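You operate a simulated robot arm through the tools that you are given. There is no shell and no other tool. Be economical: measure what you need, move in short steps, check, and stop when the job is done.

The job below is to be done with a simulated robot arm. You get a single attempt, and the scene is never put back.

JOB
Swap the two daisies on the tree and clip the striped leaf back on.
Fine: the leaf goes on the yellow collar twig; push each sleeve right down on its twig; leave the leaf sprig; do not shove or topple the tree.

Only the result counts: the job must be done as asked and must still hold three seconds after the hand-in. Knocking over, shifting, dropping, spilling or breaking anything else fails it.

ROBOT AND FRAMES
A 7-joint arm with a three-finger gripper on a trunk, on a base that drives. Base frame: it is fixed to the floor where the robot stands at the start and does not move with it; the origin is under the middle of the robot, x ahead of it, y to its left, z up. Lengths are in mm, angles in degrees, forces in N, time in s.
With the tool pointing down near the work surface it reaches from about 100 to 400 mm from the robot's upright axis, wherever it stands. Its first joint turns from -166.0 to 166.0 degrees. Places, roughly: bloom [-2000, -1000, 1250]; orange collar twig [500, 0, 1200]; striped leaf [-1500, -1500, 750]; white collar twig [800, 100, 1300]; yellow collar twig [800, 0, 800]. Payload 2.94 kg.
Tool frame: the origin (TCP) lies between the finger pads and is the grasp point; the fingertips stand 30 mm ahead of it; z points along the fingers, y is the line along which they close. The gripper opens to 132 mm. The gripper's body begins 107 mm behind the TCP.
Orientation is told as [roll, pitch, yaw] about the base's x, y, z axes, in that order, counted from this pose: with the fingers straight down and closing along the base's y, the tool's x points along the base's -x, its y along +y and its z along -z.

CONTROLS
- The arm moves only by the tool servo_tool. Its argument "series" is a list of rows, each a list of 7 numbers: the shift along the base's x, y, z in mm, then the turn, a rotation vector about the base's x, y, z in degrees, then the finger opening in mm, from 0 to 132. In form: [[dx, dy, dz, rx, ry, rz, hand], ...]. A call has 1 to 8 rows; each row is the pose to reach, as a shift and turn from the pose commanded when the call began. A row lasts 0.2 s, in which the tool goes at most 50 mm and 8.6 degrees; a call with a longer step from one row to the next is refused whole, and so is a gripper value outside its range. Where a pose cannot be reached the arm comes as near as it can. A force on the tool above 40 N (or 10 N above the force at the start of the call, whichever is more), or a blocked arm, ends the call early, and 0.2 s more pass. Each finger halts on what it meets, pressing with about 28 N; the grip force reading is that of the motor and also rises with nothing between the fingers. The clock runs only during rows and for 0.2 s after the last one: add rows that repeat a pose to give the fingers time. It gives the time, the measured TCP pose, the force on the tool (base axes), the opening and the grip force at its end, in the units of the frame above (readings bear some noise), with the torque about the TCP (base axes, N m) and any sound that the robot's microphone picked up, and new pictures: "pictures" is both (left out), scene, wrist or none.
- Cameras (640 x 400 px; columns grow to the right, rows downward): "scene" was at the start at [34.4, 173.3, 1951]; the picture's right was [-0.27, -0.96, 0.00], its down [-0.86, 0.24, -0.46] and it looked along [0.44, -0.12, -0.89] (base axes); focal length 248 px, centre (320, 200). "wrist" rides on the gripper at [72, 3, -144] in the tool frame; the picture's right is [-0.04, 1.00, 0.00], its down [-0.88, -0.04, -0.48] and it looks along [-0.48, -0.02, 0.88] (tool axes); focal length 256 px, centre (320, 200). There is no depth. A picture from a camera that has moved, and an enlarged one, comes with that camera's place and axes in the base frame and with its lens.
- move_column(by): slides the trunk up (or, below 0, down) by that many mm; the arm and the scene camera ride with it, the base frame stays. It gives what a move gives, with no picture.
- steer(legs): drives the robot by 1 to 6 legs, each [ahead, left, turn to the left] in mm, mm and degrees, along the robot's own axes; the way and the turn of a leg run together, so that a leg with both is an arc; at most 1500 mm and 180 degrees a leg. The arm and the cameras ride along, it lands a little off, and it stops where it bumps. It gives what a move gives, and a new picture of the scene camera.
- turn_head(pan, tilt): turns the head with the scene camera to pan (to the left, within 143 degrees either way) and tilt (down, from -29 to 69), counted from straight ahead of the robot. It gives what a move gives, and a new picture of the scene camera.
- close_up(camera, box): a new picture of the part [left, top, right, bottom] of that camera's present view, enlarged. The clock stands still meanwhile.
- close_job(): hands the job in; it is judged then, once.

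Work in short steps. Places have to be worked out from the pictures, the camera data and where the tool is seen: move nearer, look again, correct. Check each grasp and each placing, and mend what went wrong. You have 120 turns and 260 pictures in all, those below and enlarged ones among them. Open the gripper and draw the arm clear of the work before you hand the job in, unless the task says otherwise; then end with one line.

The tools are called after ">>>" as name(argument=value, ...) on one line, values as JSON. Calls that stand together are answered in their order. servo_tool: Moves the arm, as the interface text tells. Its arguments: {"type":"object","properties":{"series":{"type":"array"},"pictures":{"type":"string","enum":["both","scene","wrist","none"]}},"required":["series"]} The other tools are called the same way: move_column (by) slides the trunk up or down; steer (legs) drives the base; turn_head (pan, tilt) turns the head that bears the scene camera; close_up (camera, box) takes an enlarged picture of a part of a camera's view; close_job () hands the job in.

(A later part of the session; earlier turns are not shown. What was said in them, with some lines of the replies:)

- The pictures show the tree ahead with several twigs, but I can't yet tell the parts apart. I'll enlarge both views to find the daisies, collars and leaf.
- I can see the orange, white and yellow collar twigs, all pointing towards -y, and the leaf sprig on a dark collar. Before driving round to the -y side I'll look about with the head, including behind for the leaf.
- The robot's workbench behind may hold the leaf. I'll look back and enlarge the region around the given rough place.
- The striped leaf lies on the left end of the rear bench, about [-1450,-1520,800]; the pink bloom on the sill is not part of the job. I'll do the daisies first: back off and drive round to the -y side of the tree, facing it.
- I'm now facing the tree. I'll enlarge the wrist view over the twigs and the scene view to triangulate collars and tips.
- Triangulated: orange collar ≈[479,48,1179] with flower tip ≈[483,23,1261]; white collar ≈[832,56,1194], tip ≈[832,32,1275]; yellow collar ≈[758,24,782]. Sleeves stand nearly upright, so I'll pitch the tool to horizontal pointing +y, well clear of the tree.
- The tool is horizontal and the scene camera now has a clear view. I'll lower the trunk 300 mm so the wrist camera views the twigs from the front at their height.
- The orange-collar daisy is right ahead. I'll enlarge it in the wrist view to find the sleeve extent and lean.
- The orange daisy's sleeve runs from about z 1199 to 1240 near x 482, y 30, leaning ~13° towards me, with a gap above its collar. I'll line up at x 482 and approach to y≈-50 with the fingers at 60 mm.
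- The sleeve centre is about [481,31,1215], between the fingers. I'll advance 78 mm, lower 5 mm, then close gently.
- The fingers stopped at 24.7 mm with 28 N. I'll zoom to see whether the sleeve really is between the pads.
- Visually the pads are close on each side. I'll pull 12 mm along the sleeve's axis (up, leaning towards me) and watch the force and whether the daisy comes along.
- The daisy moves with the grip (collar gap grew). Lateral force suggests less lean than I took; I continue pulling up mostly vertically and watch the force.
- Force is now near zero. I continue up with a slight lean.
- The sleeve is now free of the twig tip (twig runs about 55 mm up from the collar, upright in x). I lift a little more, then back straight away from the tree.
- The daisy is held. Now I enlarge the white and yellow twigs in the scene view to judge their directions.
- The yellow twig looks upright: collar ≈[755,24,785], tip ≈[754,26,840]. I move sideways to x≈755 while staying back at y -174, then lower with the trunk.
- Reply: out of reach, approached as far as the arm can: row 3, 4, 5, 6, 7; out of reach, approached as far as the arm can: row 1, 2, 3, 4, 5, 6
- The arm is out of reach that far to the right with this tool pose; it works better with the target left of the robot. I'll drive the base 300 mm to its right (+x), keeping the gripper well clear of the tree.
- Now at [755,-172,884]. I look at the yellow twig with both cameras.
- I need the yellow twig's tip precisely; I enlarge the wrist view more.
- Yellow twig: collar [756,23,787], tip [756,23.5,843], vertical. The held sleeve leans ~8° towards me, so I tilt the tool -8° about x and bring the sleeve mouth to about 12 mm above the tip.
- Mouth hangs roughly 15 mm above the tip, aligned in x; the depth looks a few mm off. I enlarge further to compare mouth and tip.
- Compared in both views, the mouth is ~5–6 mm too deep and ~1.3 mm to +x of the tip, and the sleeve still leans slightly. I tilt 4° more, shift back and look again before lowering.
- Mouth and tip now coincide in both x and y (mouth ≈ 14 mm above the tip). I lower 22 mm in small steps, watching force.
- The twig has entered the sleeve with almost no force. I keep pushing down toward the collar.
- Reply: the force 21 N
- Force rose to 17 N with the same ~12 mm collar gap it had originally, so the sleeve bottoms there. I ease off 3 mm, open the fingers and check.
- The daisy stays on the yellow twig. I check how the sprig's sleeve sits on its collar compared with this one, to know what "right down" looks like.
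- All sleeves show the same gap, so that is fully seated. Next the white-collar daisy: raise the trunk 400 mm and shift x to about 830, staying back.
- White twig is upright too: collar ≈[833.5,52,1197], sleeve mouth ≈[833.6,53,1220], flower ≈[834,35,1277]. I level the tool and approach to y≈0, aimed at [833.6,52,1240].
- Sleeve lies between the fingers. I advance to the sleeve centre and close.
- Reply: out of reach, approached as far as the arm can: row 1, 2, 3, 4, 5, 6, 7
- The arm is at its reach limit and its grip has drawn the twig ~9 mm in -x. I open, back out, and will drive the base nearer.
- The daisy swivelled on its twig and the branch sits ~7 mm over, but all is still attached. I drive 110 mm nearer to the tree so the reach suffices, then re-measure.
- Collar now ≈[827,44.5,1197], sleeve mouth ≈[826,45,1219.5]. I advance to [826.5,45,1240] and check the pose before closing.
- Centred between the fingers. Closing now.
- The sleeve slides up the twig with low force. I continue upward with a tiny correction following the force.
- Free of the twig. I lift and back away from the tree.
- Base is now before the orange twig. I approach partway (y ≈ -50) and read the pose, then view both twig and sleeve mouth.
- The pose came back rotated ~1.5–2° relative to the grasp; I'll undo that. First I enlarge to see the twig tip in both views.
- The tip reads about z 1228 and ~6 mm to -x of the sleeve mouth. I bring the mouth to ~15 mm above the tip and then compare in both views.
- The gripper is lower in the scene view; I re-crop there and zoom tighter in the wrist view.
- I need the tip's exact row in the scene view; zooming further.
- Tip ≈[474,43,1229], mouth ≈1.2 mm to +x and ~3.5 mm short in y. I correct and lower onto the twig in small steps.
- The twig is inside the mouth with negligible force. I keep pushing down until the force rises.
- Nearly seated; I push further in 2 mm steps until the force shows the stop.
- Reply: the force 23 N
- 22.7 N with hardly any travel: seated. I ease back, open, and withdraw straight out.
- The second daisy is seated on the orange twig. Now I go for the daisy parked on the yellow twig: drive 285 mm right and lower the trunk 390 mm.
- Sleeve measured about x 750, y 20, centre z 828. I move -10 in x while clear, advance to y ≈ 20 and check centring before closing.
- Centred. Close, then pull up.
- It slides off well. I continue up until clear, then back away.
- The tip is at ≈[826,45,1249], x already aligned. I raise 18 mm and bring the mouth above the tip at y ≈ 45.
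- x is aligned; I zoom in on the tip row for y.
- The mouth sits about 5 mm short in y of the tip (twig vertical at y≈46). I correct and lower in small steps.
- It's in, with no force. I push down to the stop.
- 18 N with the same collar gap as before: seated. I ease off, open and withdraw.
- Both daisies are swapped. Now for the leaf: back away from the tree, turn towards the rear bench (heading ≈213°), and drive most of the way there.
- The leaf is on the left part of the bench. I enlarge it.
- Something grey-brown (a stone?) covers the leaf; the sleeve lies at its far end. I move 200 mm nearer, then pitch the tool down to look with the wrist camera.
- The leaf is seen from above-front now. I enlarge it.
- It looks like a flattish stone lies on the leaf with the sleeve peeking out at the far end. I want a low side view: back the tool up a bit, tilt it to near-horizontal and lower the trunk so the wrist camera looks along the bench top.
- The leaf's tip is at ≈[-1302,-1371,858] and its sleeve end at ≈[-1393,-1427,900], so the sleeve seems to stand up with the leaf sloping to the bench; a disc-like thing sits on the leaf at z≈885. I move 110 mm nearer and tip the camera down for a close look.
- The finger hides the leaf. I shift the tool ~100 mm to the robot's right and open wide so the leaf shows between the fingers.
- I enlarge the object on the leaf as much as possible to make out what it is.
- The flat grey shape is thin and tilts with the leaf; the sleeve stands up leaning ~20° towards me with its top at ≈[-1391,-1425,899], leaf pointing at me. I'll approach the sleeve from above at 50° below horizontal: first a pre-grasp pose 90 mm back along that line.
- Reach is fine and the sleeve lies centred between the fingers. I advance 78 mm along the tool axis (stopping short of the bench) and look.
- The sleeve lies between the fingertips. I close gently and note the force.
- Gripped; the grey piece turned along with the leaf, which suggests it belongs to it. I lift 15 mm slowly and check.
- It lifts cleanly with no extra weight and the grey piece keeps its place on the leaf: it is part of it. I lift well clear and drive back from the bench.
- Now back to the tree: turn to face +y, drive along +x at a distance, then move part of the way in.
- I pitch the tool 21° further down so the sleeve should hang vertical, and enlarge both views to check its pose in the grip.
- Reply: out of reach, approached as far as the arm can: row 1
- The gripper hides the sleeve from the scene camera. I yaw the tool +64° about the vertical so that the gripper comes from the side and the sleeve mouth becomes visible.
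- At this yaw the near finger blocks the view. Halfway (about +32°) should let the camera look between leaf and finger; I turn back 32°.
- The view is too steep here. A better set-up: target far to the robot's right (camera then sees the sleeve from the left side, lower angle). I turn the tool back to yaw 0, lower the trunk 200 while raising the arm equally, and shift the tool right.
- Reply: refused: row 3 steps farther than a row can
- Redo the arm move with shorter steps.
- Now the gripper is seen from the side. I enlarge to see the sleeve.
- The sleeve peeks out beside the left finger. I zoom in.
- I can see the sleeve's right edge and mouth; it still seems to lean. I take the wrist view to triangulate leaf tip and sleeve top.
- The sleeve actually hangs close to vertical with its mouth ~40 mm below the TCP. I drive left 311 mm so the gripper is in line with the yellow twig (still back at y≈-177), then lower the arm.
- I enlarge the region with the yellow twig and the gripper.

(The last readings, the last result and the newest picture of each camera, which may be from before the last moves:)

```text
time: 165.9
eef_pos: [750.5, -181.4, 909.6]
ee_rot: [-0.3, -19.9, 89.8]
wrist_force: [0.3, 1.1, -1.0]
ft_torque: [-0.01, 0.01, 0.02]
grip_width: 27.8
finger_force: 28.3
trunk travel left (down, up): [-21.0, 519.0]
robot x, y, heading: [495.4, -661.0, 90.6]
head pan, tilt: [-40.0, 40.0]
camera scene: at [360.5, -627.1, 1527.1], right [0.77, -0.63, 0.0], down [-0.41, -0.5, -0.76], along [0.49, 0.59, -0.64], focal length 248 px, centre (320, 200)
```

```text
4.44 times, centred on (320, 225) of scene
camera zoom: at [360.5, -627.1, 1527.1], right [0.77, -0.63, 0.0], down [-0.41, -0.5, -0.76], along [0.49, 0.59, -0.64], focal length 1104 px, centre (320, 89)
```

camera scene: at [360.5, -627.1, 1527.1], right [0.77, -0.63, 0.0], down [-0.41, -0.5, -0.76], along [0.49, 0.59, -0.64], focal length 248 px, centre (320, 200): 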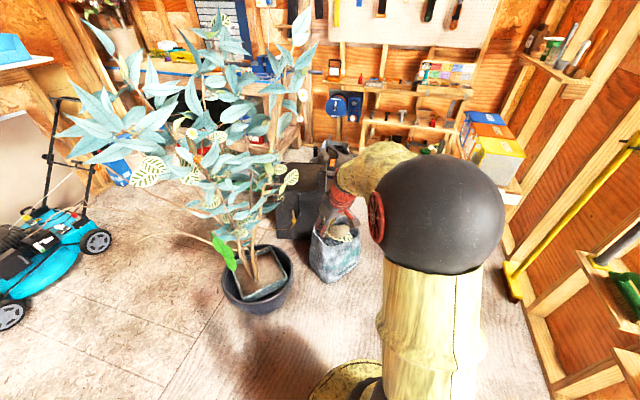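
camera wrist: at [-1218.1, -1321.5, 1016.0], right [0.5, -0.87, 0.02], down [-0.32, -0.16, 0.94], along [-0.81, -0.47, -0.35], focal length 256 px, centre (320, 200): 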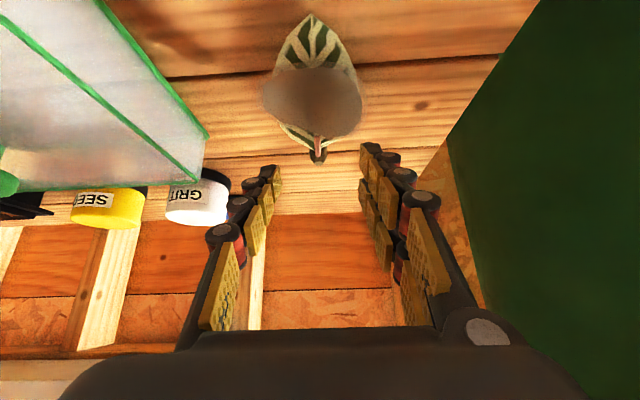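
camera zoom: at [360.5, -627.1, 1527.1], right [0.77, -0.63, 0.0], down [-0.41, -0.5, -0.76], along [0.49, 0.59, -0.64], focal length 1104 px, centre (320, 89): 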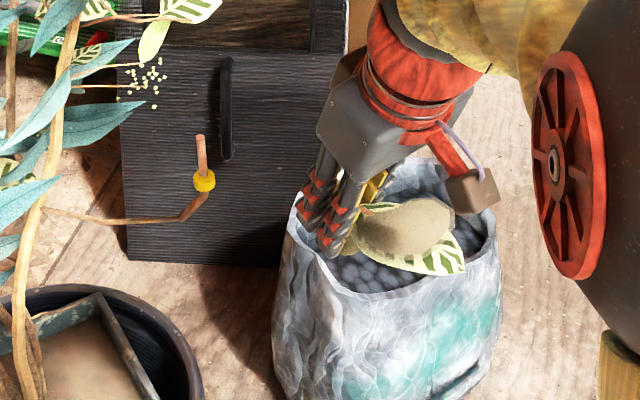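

Clear path. I drive 150 mm ahead, with the mouth passing above the twig's height.

>>> steer(legs=[[150, 0, 0]])

>>> close_up(camera="scene", box=[290, 190, 370, 270])

```text
time: 167.3
eef_pos: [749.4, -30.5, 909.9]
ee_rot: [-0.4, -20.0, 89.9]
wrist_force: [0.1, 0.4, 0.5]
ft_torque: [0.05, 0.02, 0.02]
grip_width: 27.4
finger_force: 27.7
trunk travel left (down, up): [-21.0, 519.0]
robot x, y, heading: [493.9, -516.4, 90.8]
head pan, tilt: [-40.0, 40.0]
camera scene: at [360.2, -477.8, 1527.2], right [0.77, -0.63, 0.0], down [-0.41, -0.5, -0.76], along [0.49, 0.59, -0.64], focal length 248 px, centre (320, 200)
```

scene: 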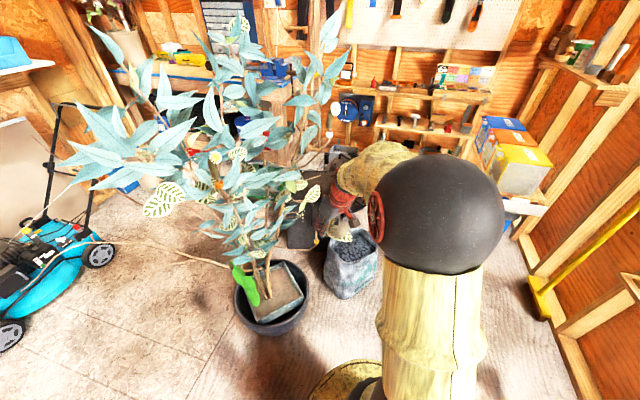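

```text
5.00 times, centred on (330, 230) of scene
camera zoom: at [360.2, -477.8, 1527.2], right [0.77, -0.63, 0.0], down [-0.41, -0.5, -0.76], along [0.49, 0.59, -0.64], focal length 1243 px, centre (270, 50)
```

zoom: 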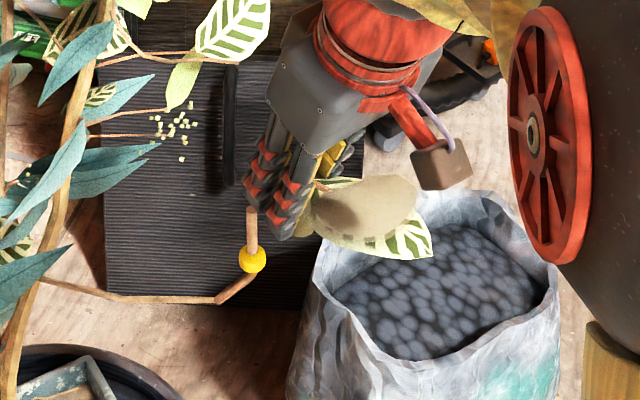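

>>> close_up(camera="scene", box=[334, 222, 362, 246])

```text
16.00 times, centred on (348, 234) of scene
camera zoom: at [360.2, -477.8, 1527.2], right [0.77, -0.63, 0.0], down [-0.41, -0.5, -0.76], along [0.49, 0.59, -0.64], focal length 3976 px, centre (-128, -344)
```

zoom: 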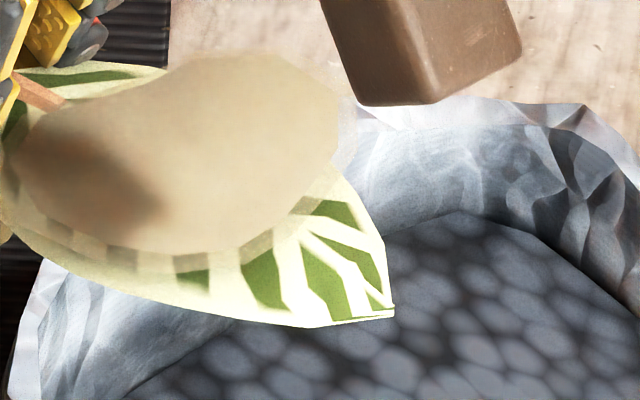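

>>> close_up(camera="scene", box=[306, 224, 336, 246])

```text
16.00 times, centred on (321, 235) of scene
camera zoom: at [360.2, -477.8, 1527.2], right [0.77, -0.63, 0.0], down [-0.41, -0.5, -0.76], along [0.49, 0.59, -0.64], focal length 3976 px, centre (304, -360)
```

zoom: 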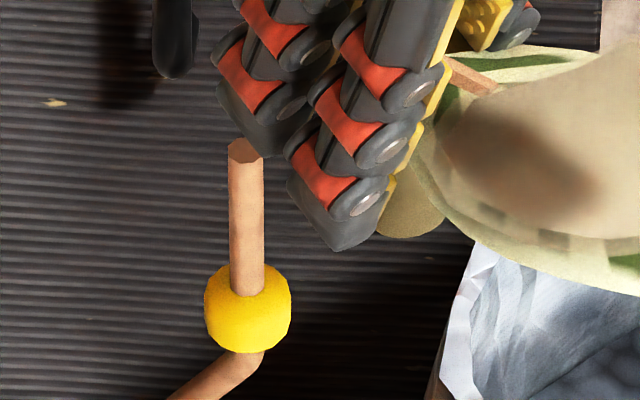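

Now tip and sleeve mouth show well. In the image the mouth must move ~35 mm left, i.e. about +55 mm in y with x unchanged. I move and look again.

>>> servo_tool(series=[[0, 20, 0, 0, 0, 0, 5], [0, 40, 0, 0, 0, 0, 5], [0, 55, 0, 0, 0, 0, 5], [0, 55, 0, 0, 0, 0, 5]], pictures="none")

>>> close_up(camera="scene", box=[302, 218, 332, 240])

```text
time: 168.3
eef_pos: [750.4, 25.5, 910.0]
ee_rot: [-0.3, -20.1, 90.0]
wrist_force: [-0.5, 0.3, -0.3]
ft_torque: [0.01, 0.0, 0.02]
grip_width: 27.6
finger_force: 28.3
trunk travel left (down, up): [-21.0, 519.0]
robot x, y, heading: [491.0, -514.6, 90.7]
head pan, tilt: [-40.0, 40.0]
```

```text
16.00 times, centred on (317, 229) of scene
camera zoom: at [360.1, -477.2, 1527.2], right [0.77, -0.63, 0.0], down [-0.41, -0.5, -0.76], along [0.49, 0.59, -0.64], focal length 3976 px, centre (368, -264)
```

zoom: 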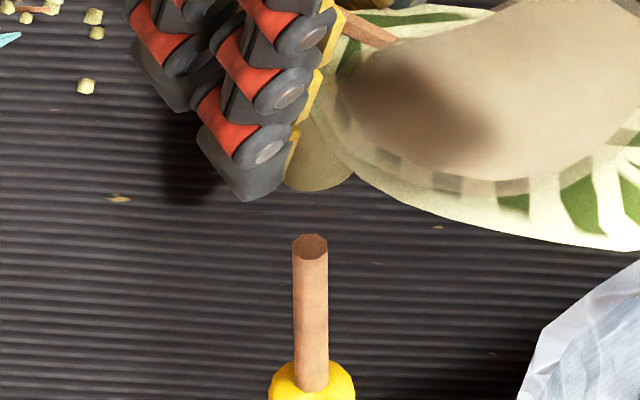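

Columns agree within ~1 mm; the mouth appears ~25 mm above the tip. I correct slightly and lower gently, watching for contact.

>>> servo_tool(series=[[-0.8, 1, -6, 0, 0, 0, 5], [-0.8, 1, -12, 0, 0, 0, 5], [-0.8, 1, -17, 0, 0, 0, 5], [-0.8, 1, -21, 0, 0, 0, 5]], pictures="none")

>>> close_up(camera="scene", box=[302, 220, 332, 242])

```text
time: 169.3
eef_pos: [749.4, 25.3, 889.5]
ee_rot: [-0.3, -20.0, 89.8]
wrist_force: [0.4, 0.0, -0.2]
ft_torque: [0.0, 0.02, -0.02]
grip_width: 27.4
finger_force: 27.8
trunk travel left (down, up): [-21.0, 519.0]
robot x, y, heading: [493.2, -516.7, 90.6]
head pan, tilt: [-40.0, 40.0]
```

```text
16.00 times, centred on (317, 231) of scene
camera zoom: at [360.1, -477.4, 1527.2], right [0.77, -0.63, 0.0], down [-0.41, -0.5, -0.76], along [0.49, 0.59, -0.64], focal length 3976 px, centre (368, -296)
```

zoom: 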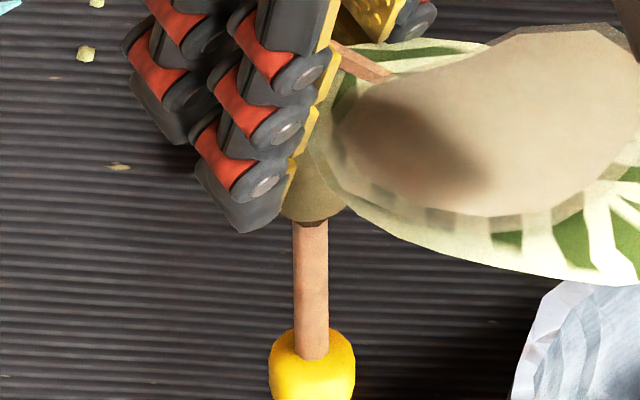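

Still no contact, apparent gap ~6 mm. I lower 2 mm at a time.

>>> servo_tool(series=[[0, 0, -2, 0, 0, 0, 5], [0, 0, -4, 0, 0, 0, 5], [0, 0, -6, 0, 0, 0, 5]], pictures="none")

>>> servo_tool(series=[[0, 0, -2, 0, 0, 0, 5], [0, 0, -4, 0, 0, 0, 5]], pictures="none")

>>> close_up(camera="scene", box=[302, 222, 332, 244])

```text
time: 170.1
eef_pos: [749.1, 24.1, 882.5]
ee_rot: [-0.3, -20.0, 89.9]
wrist_force: [-0.1, 0.4, -1.0]
ft_torque: [0.0, 0.02, -0.03]
grip_width: 27.8
finger_force: 28.2
trunk travel left (down, up): [-21.0, 519.0]
robot x, y, heading: [492.4, -515.1, 91.0]
head pan, tilt: [-40.0, 40.0]
```

```text
time: 170.7
eef_pos: [749.6, 24.5, 879.3]
ee_rot: [-0.3, -20.1, 90.0]
wrist_force: [0.4, 1.1, -0.3]
ft_torque: [0.01, -0.01, -0.01]
grip_width: 27.6
finger_force: 28.0
trunk travel left (down, up): [-21.0, 519.0]
robot x, y, heading: [489.0, -514.6, 90.8]
head pan, tilt: [-40.0, 40.0]
```

```text
16.00 times, centred on (317, 233) of scene
camera zoom: at [360.1, -477.4, 1527.2], right [0.77, -0.63, 0.0], down [-0.41, -0.5, -0.76], along [0.49, 0.59, -0.64], focal length 3976 px, centre (368, -328)
```

zoom: 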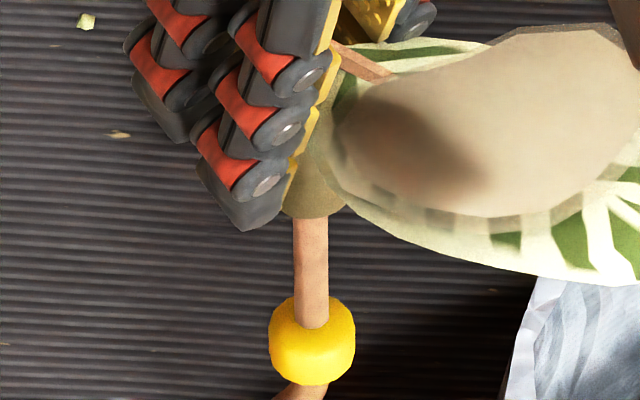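

No force and the twig disappears into (or behind) the sleeve. I keep lowering; the depth at which it stops will tell if it's truly on the twig.

>>> servo_tool(series=[[0, 0, -4, 0, 0, 0, 5], [0, 0, -8, 0, 0, 0, 5], [0, 0, -12, 0, 0, 0, 5]], pictures="none")

>>> close_up(camera="scene", box=[302, 224, 332, 246])

```text
time: 171.5
eef_pos: [749.3, 23.1, 867.4]
ee_rot: [-0.3, -20.0, 89.7]
wrist_force: [5.6, -10.8, 7.1]
ft_torque: [-0.28, -0.09, 0.05]
grip_width: 27.6
finger_force: 28.1
trunk travel left (down, up): [-21.0, 519.0]
robot x, y, heading: [489.9, -516.9, 90.9]
head pan, tilt: [-40.0, 40.0]
```

```text
16.00 times, centred on (317, 235) of scene
camera zoom: at [360.3, -478.7, 1527.2], right [0.77, -0.63, 0.0], down [-0.41, -0.5, -0.77], along [0.49, 0.59, -0.64], focal length 3976 px, centre (368, -360)
```

zoom: 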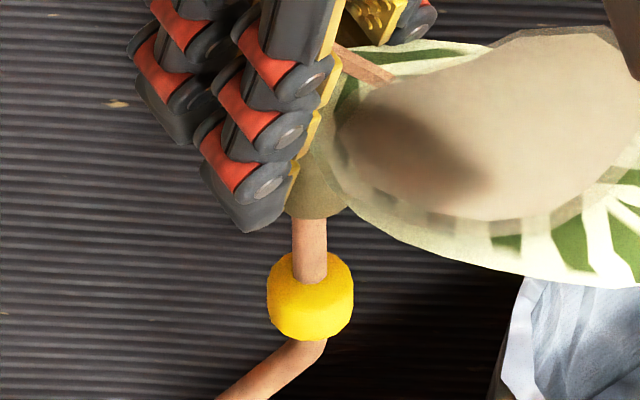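

The sleeve is on the twig part-way, but the push towards +y shows the sleeve leaning (~8°, bottom away). I tilt the tool 8° more downward in place to straighten it and check the force.

>>> servo_tool(series=[[0, 0, 2, -4, 0, 0, 5], [0, 0, 2, -8, 0, 0, 5], [0, 0, 2, -8, 0, 0, 5]], pictures="none")

>>> close_up(camera="scene", box=[302, 224, 332, 246])

```text
time: 172.3
eef_pos: [748.0, 25.9, 867.9]
ee_rot: [-0.2, -11.9, 90.0]
wrist_force: [-0.1, 2.8, -5.8]
ft_torque: [0.49, 0.13, 0.02]
grip_width: 27.3
finger_force: 27.9
trunk travel left (down, up): [-21.0, 519.0]
robot x, y, heading: [489.6, -516.8, 90.7]
head pan, tilt: [-40.0, 40.0]
```

```text
16.00 times, centred on (317, 235) of scene
camera zoom: at [360.3, -476.8, 1527.1], right [0.77, -0.63, 0.0], down [-0.41, -0.5, -0.76], along [0.48, 0.59, -0.64], focal length 3976 px, centre (368, -360)
```

zoom: 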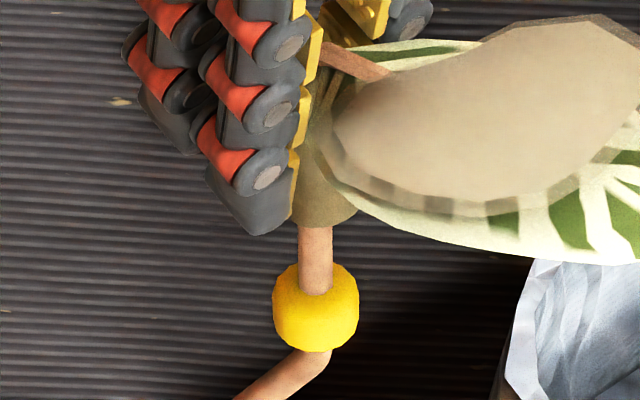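

The collar returned to its place, so the twig is indeed inside. I continue pushing down.

>>> servo_tool(series=[[0, 0, -3, 0, 0, 0, 5], [0, 0, -6, 0, 0, 0, 5], [0, 0, -9, 0, 0, 0, 5]], pictures="none")

>>> close_up(camera="scene", box=[302, 226, 332, 248])

```text
time: 173.1
eef_pos: [748.7, 25.4, 860.9]
ee_rot: [-0.4, -12.2, 89.9]
wrist_force: [-1.2, 4.1, 13.9]
ft_torque: [0.31, 0.11, 0.06]
grip_width: 26.0
finger_force: 28.0
trunk travel left (down, up): [-21.0, 519.0]
robot x, y, heading: [490.9, -513.3, 90.8]
head pan, tilt: [-40.0, 40.0]
```

```text
16.00 times, centred on (317, 237) of scene
camera zoom: at [359.5, -478.0, 1527.1], right [0.77, -0.63, 0.0], down [-0.41, -0.5, -0.77], along [0.49, 0.59, -0.64], focal length 3976 px, centre (368, -392)
```

zoom: 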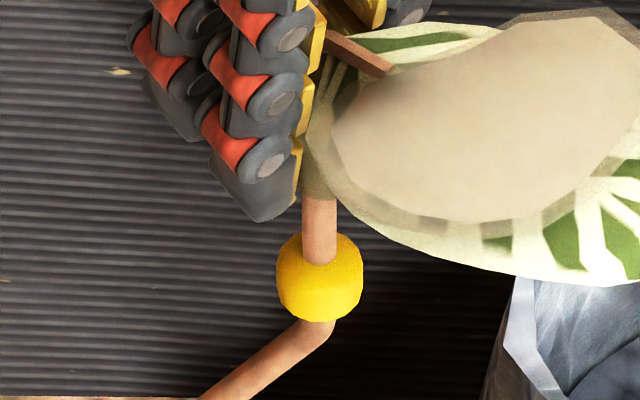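

The sleeve is about 20+ mm on, but now it pivots in the grip rather than sliding. I release it there, lift the open fingers straight up, and look; then I can press it down from above with closed fingertips.

>>> servo_tool(series=[[0, 0, 4, 0, 0, 0, 5], [0, 0, 4, 0, 0, 0, 20], [0, 0, 4, 0, 0, 0, 36], [0, 0, 4, 0, 0, 0, 50], [0, 0, 4, 0, 0, 0, 56], [0, 0, 4, 0, 0, 0, 56]], pictures="none")

>>> servo_tool(series=[[0, -4, 20, 0, 0, 0, 56], [0, -8, 40, 0, 0, 0, 56], [0, -14, 65, 0, 0, 0, 56], [0, -20, 95, 0, 0, 0, 56], [0, -20, 95, 0, 0, 0, 56]], pictures="wrist")

>>> close_up(camera="scene", box=[295, 215, 345, 255])

```text
time: 174.5
eef_pos: [749.9, 24.8, 864.7]
ee_rot: [-0.3, -12.0, 89.9]
wrist_force: [-0.3, -0.2, 0.2]
ft_torque: [0.04, -0.02, -0.03]
grip_width: 56.1
finger_force: 0.1
trunk travel left (down, up): [-21.0, 519.0]
robot x, y, heading: [490.0, -515.0, 90.6]
head pan, tilt: [-40.0, 40.0]
```

```text
time: 175.7
eef_pos: [749.4, 5.0, 959.0]
ee_rot: [-0.2, -12.0, 89.9]
wrist_force: [0.5, 0.8, 0.4]
ft_torque: [0.01, -0.03, -0.03]
grip_width: 56.0
finger_force: 0.1
trunk travel left (down, up): [-21.0, 519.0]
robot x, y, heading: [490.0, -513.0, 90.7]
head pan, tilt: [-40.0, 40.0]
camera wrist: at [744.1, -95.7, 1086.4], right [-1.0, 0.05, 0.0], down [0.04, 0.76, 0.65], along [0.03, 0.65, -0.76], focal length 256 px, centre (320, 200)
```

wrist: 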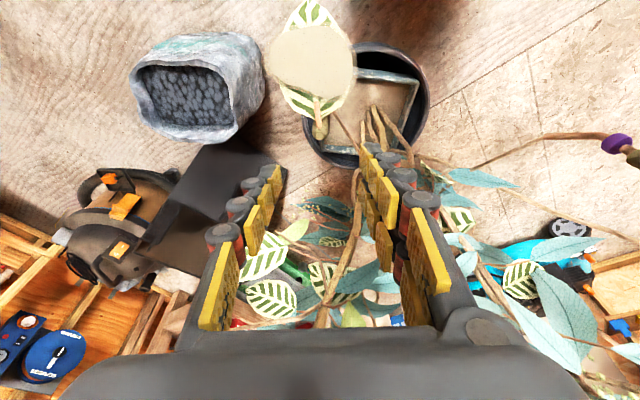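

```text
10.00 times, centred on (320, 235) of scene
camera zoom: at [359.9, -477.8, 1527.2], right [0.77, -0.63, 0.0], down [-0.41, -0.5, -0.77], along [0.49, 0.59, -0.64], focal length 2485 px, centre (320, -150)
```

zoom: 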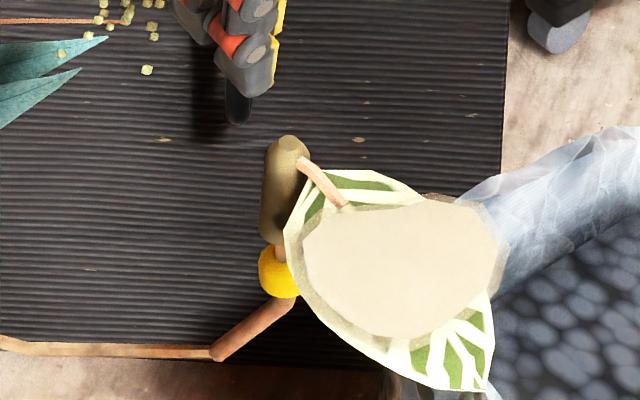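

The leaf sits on the yellow twig with only a small gap to the collar. To be sure it's right down, I close the fingers, turn the tool vertical above the sleeve top (≈[752,17,850]) and press gently.

>>> servo_tool(series=[[1, 4, 0, -6, 0, 0, 30], [2, 8, 0, -12, 0, 0, 10], [2, 13, -10, -12, 0, 0, 0], [2, 13, -30, -12, 0, 0, 0], [2, 13, -50, -12, 0, 0, 0], [2, 13, -60, -12, 0, 0, 0], [2, 13, -60, -12, 0, 0, 0]], pictures="none")

>>> close_up(camera="scene", box=[295, 215, 345, 255])

>>> close_up(camera="wrist", box=[260, 60, 380, 260])

```text
time: 177.3
eef_pos: [751.6, 17.2, 898.7]
ee_rot: [-0.3, 0.0, 89.9]
wrist_force: [0.1, -0.4, -0.1]
ft_torque: [0.01, 0.03, -0.01]
grip_width: 0.1
finger_force: 27.9
trunk travel left (down, up): [-21.0, 519.0]
robot x, y, heading: [491.6, -518.3, 90.7]
head pan, tilt: [-40.0, 40.0]
```

```text
10.00 times, centred on (320, 235) of scene
camera zoom: at [360.1, -477.3, 1527.2], right [0.77, -0.63, 0.0], down [-0.41, -0.5, -0.76], along [0.49, 0.59, -0.64], focal length 2485 px, centre (320, -150)
```

zoom: 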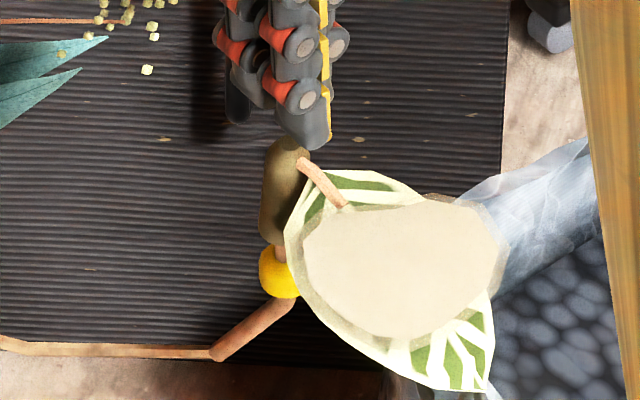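

```text
2.00 times, centred on (320, 160) of wrist
camera zoom: at [746.9, -54.0, 1044.5], right [-1.0, 0.04, -0.01], down [0.04, 0.88, 0.48], along [0.03, 0.48, -0.88], focal length 512 px, centre (320, 280)
```

zoom: 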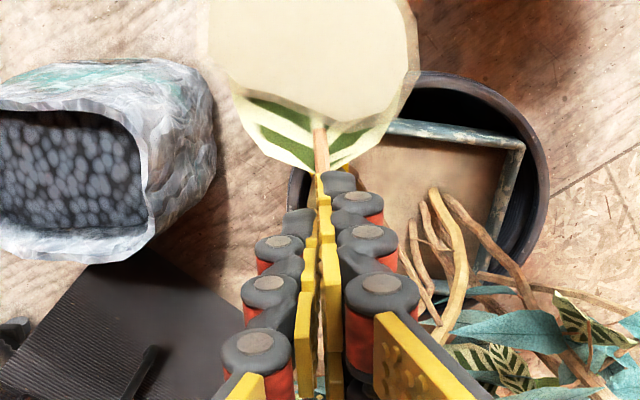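

The fingertips are slightly short in y. I shift 6 mm in +y and lower slowly until contact, pressing to about 15–20 N.

>>> servo_tool(series=[[0, 6, 0, 0, 0, 0, 0], [0, 6, -4, 0, 0, 0, 0], [0, 6, -8, 0, 0, 0, 0], [0, 6, -12, 0, 0, 0, 0]], pictures="none")

>>> close_up(camera="scene", box=[300, 218, 330, 245])

```text
time: 178.3
eef_pos: [751.5, 23.9, 886.5]
ee_rot: [-0.2, -0.1, 89.9]
wrist_force: [0.0, -0.8, -0.9]
ft_torque: [0.01, 0.01, -0.04]
grip_width: 0.0
finger_force: 27.6
trunk travel left (down, up): [-21.0, 519.0]
robot x, y, heading: [491.3, -512.9, 90.6]
head pan, tilt: [-40.0, 40.0]
```

```text
14.81 times, centred on (315, 232) of scene
camera zoom: at [360.1, -477.4, 1527.2], right [0.77, -0.63, 0.0], down [-0.41, -0.5, -0.76], along [0.49, 0.59, -0.64], focal length 3682 px, centre (394, -267)
```

zoom: 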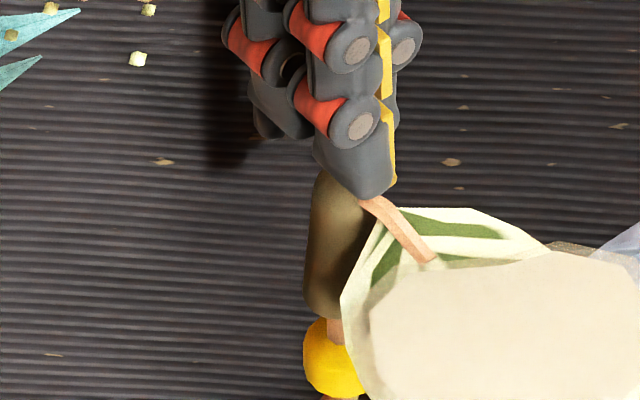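

Fingertip and sleeve top nearly coincide in the image. I lower further in 2 mm steps to find contact.

>>> servo_tool(series=[[-0.5, 1.5, -2, 0, 0, 0, 0], [-0.5, 2, -4, 0, 0, 0, 0], [-0.5, 2, -6, 0, 0, 0, 0], [-0.5, 2, -8, 0, 0, 0, 0]], pictures="none")

>>> close_up(camera="scene", box=[300, 218, 330, 245])

```text
time: 179.3
eef_pos: [750.8, 25.3, 880.8]
ee_rot: [-0.4, -0.1, 89.9]
wrist_force: [-0.7, 1.9, 7.7]
ft_torque: [0.0, -0.03, -0.01]
grip_width: 6.1
finger_force: 27.5
trunk travel left (down, up): [-21.0, 519.0]
robot x, y, heading: [492.2, -512.6, 90.8]
head pan, tilt: [-40.0, 40.0]
```

```text
14.81 times, centred on (315, 232) of scene
camera zoom: at [359.9, -477.7, 1527.3], right [0.77, -0.63, 0.0], down [-0.41, -0.5, -0.76], along [0.49, 0.59, -0.64], focal length 3682 px, centre (394, -267)
```

zoom: 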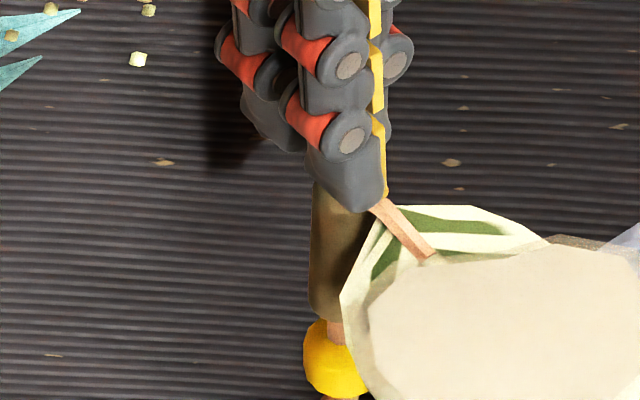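

Contact at fingertip z≈851, matching a fully seated sleeve (≈848–850). I press 3 mm more to confirm it doesn't go further.

>>> servo_tool(series=[[0, 0, -2, 0, 0, 0, 0], [0, 0, -4, 0, 0, 0, 0], [0, 0, -4, 0, 0, 0, 0]], pictures="none")

>>> close_up(camera="scene", box=[300, 218, 330, 245])

```text
time: 180.2
eef_pos: [752.2, 27.1, 881.3]
ee_rot: [-0.6, -0.6, 89.8]
wrist_force: [-2.9, -2.2, 11.6]
ft_torque: [-0.19, 0.11, -0.04]
grip_width: 5.7
finger_force: 28.0
trunk travel left (down, up): [-21.0, 519.0]
robot x, y, heading: [496.4, -517.1, 90.6]
head pan, tilt: [-40.0, 40.0]
stopped in row 3: the force on the tool passed its limit at 41 N (the readings are from after the stop); the commanded pose is now the measured one
```

```text
14.81 times, centred on (315, 232) of scene
camera zoom: at [359.7, -478.0, 1526.9], right [0.77, -0.63, 0.0], down [-0.41, -0.5, -0.77], along [0.49, 0.59, -0.64], focal length 3682 px, centre (394, -267)
```

zoom: 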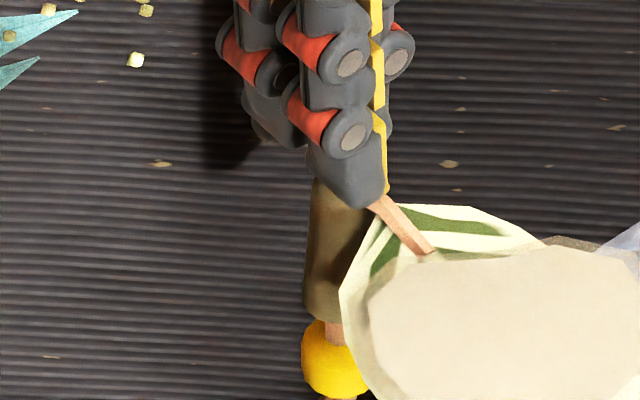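

41 N without further travel: the leaf's sleeve is fully down. I lift straight up and withdraw.

>>> servo_tool(series=[[0, 0, 8, 0, 0, 0, 0], [0, 0, 40, 0, 0, 0, 0], [0, -10, 80, 0, 0, 0, 0], [0, -50, 110, 0, 0, 0, 0], [0, -90, 120, 0, 0, 0, 20], [0, -130, 120, 0, 0, 0, 40], [0, -150, 120, 0, 0, 0, 50]], pictures="none")

>>> steer(legs=[[-250, 0, 0]])

>>> turn_head(pan=-15, tilt=35)

>>> close_up(camera="scene", box=[260, 130, 380, 270])

```text
time: 181.8
eef_pos: [752.0, -122.5, 1000.6]
ee_rot: [-0.5, -0.4, 89.9]
wrist_force: [-0.8, -0.3, -0.4]
ft_torque: [-0.02, 0.0, 0.05]
grip_width: 48.3
finger_force: 0.1
trunk travel left (down, up): [-21.0, 519.0]
robot x, y, heading: [493.8, -514.8, 90.8]
head pan, tilt: [-40.0, 40.0]
```

```text
time: 183.6
eef_pos: [755.0, -372.6, 1000.4]
ee_rot: [-0.7, -0.4, 89.8]
wrist_force: [0.7, 0.2, -0.7]
ft_torque: [-0.03, 0.02, 0.01]
grip_width: 49.8
finger_force: 0.1
trunk travel left (down, up): [-21.0, 519.0]
robot x, y, heading: [493.6, -761.4, 90.5]
head pan, tilt: [-40.0, 40.0]
camera scene: at [361.8, -729.2, 1526.9], right [0.77, -0.64, 0.0], down [-0.41, -0.5, -0.77], along [0.49, 0.59, -0.64], focal length 248 px, centre (320, 200)
```

scene: 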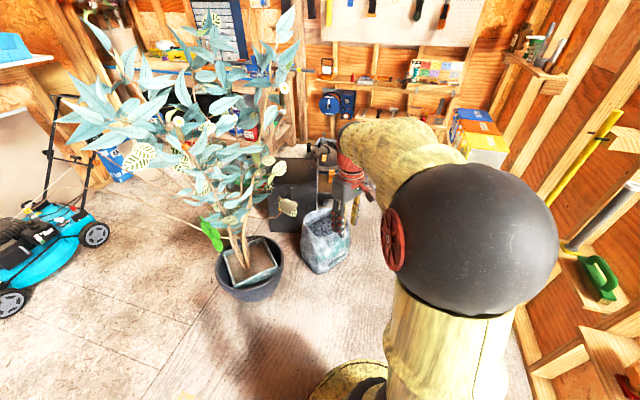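

```text
time: 184.5
eef_pos: [754.2, -373.2, 1000.0]
ee_rot: [-0.7, -0.3, 89.7]
wrist_force: [0.2, -0.4, -0.6]
ft_torque: [-0.02, 0.03, -0.01]
grip_width: 50.4
finger_force: 0.0
trunk travel left (down, up): [-21.0, 519.0]
robot x, y, heading: [498.7, -764.3, 90.1]
head pan, tilt: [-15.0, 35.0]
camera scene: at [329.9, -709.9, 1534.4], right [0.97, -0.25, 0.0], down [-0.14, -0.56, -0.82], along [0.21, 0.79, -0.57], focal length 248 px, centre (320, 200)
```

scene: 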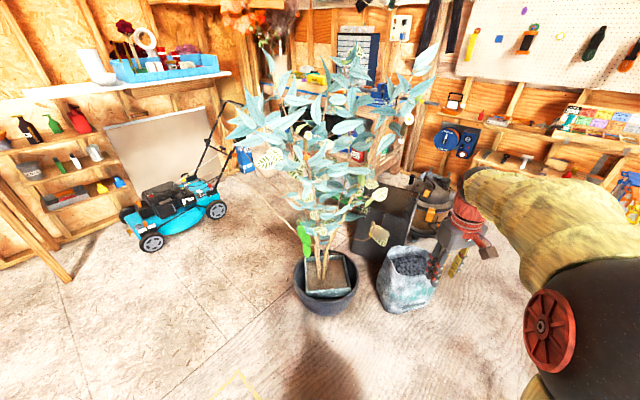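

```text
2.86 times, centred on (320, 200) of scene
camera zoom: at [329.9, -709.9, 1534.4], right [0.97, -0.25, 0.0], down [-0.14, -0.56, -0.82], along [0.21, 0.79, -0.57], focal length 710 px, centre (320, 200)
```

zoom: 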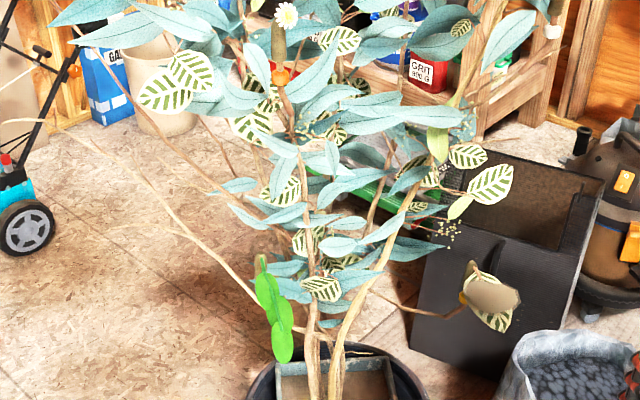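

The tree stands; the leaf is on yellow and the sprig untouched. A last check of both daisies and the leaf's seating.

>>> close_up(camera="scene", box=[280, 100, 430, 165])

>>> close_up(camera="scene", box=[355, 210, 405, 260])

```text
4.27 times, centred on (355, 132) of scene
camera zoom: at [329.9, -709.9, 1534.4], right [0.97, -0.25, 0.0], down [-0.14, -0.56, -0.82], along [0.21, 0.79, -0.57], focal length 1060 px, centre (171, 488)
```

zoom: 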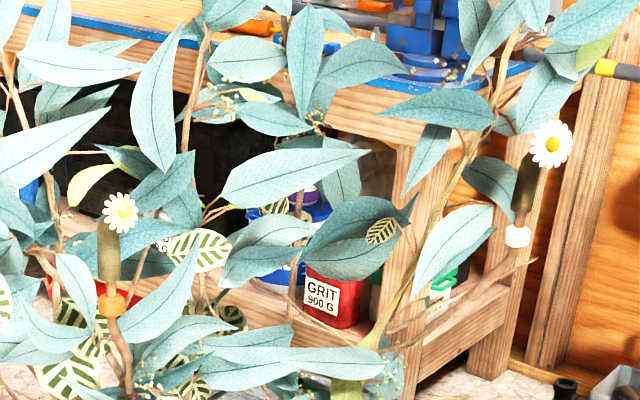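

```text
8.00 times, centred on (380, 235) of scene
camera zoom: at [329.9, -709.9, 1534.4], right [0.97, -0.25, 0.0], down [-0.14, -0.56, -0.82], along [0.21, 0.79, -0.57], focal length 1988 px, centre (-160, -80)
```

zoom: 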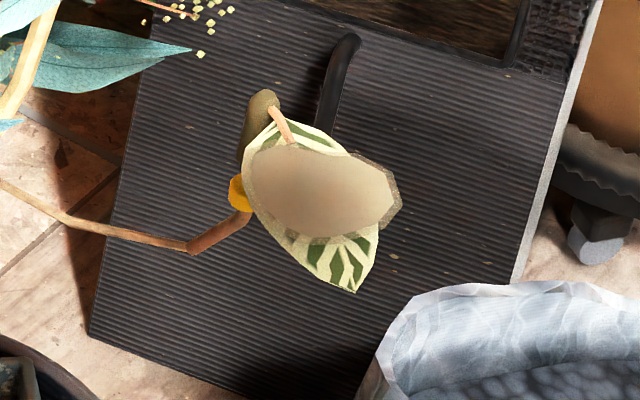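

Both daisies are swapped and seated, the leaf is on the yellow twig, and the gripper is open and clear of the work. I hand in.

>>> close_job()

```text
The job is handed in.
```

The job is handed in: the two daisies are swapped between the orange and white collar twigs, and the striped leaf is clipped on the yellow collar twig. Each sleeve was pushed down to its stop. The sprig was left alone and the tree is standing; an early mis-grip left the white twig about 10 mm off its first position.
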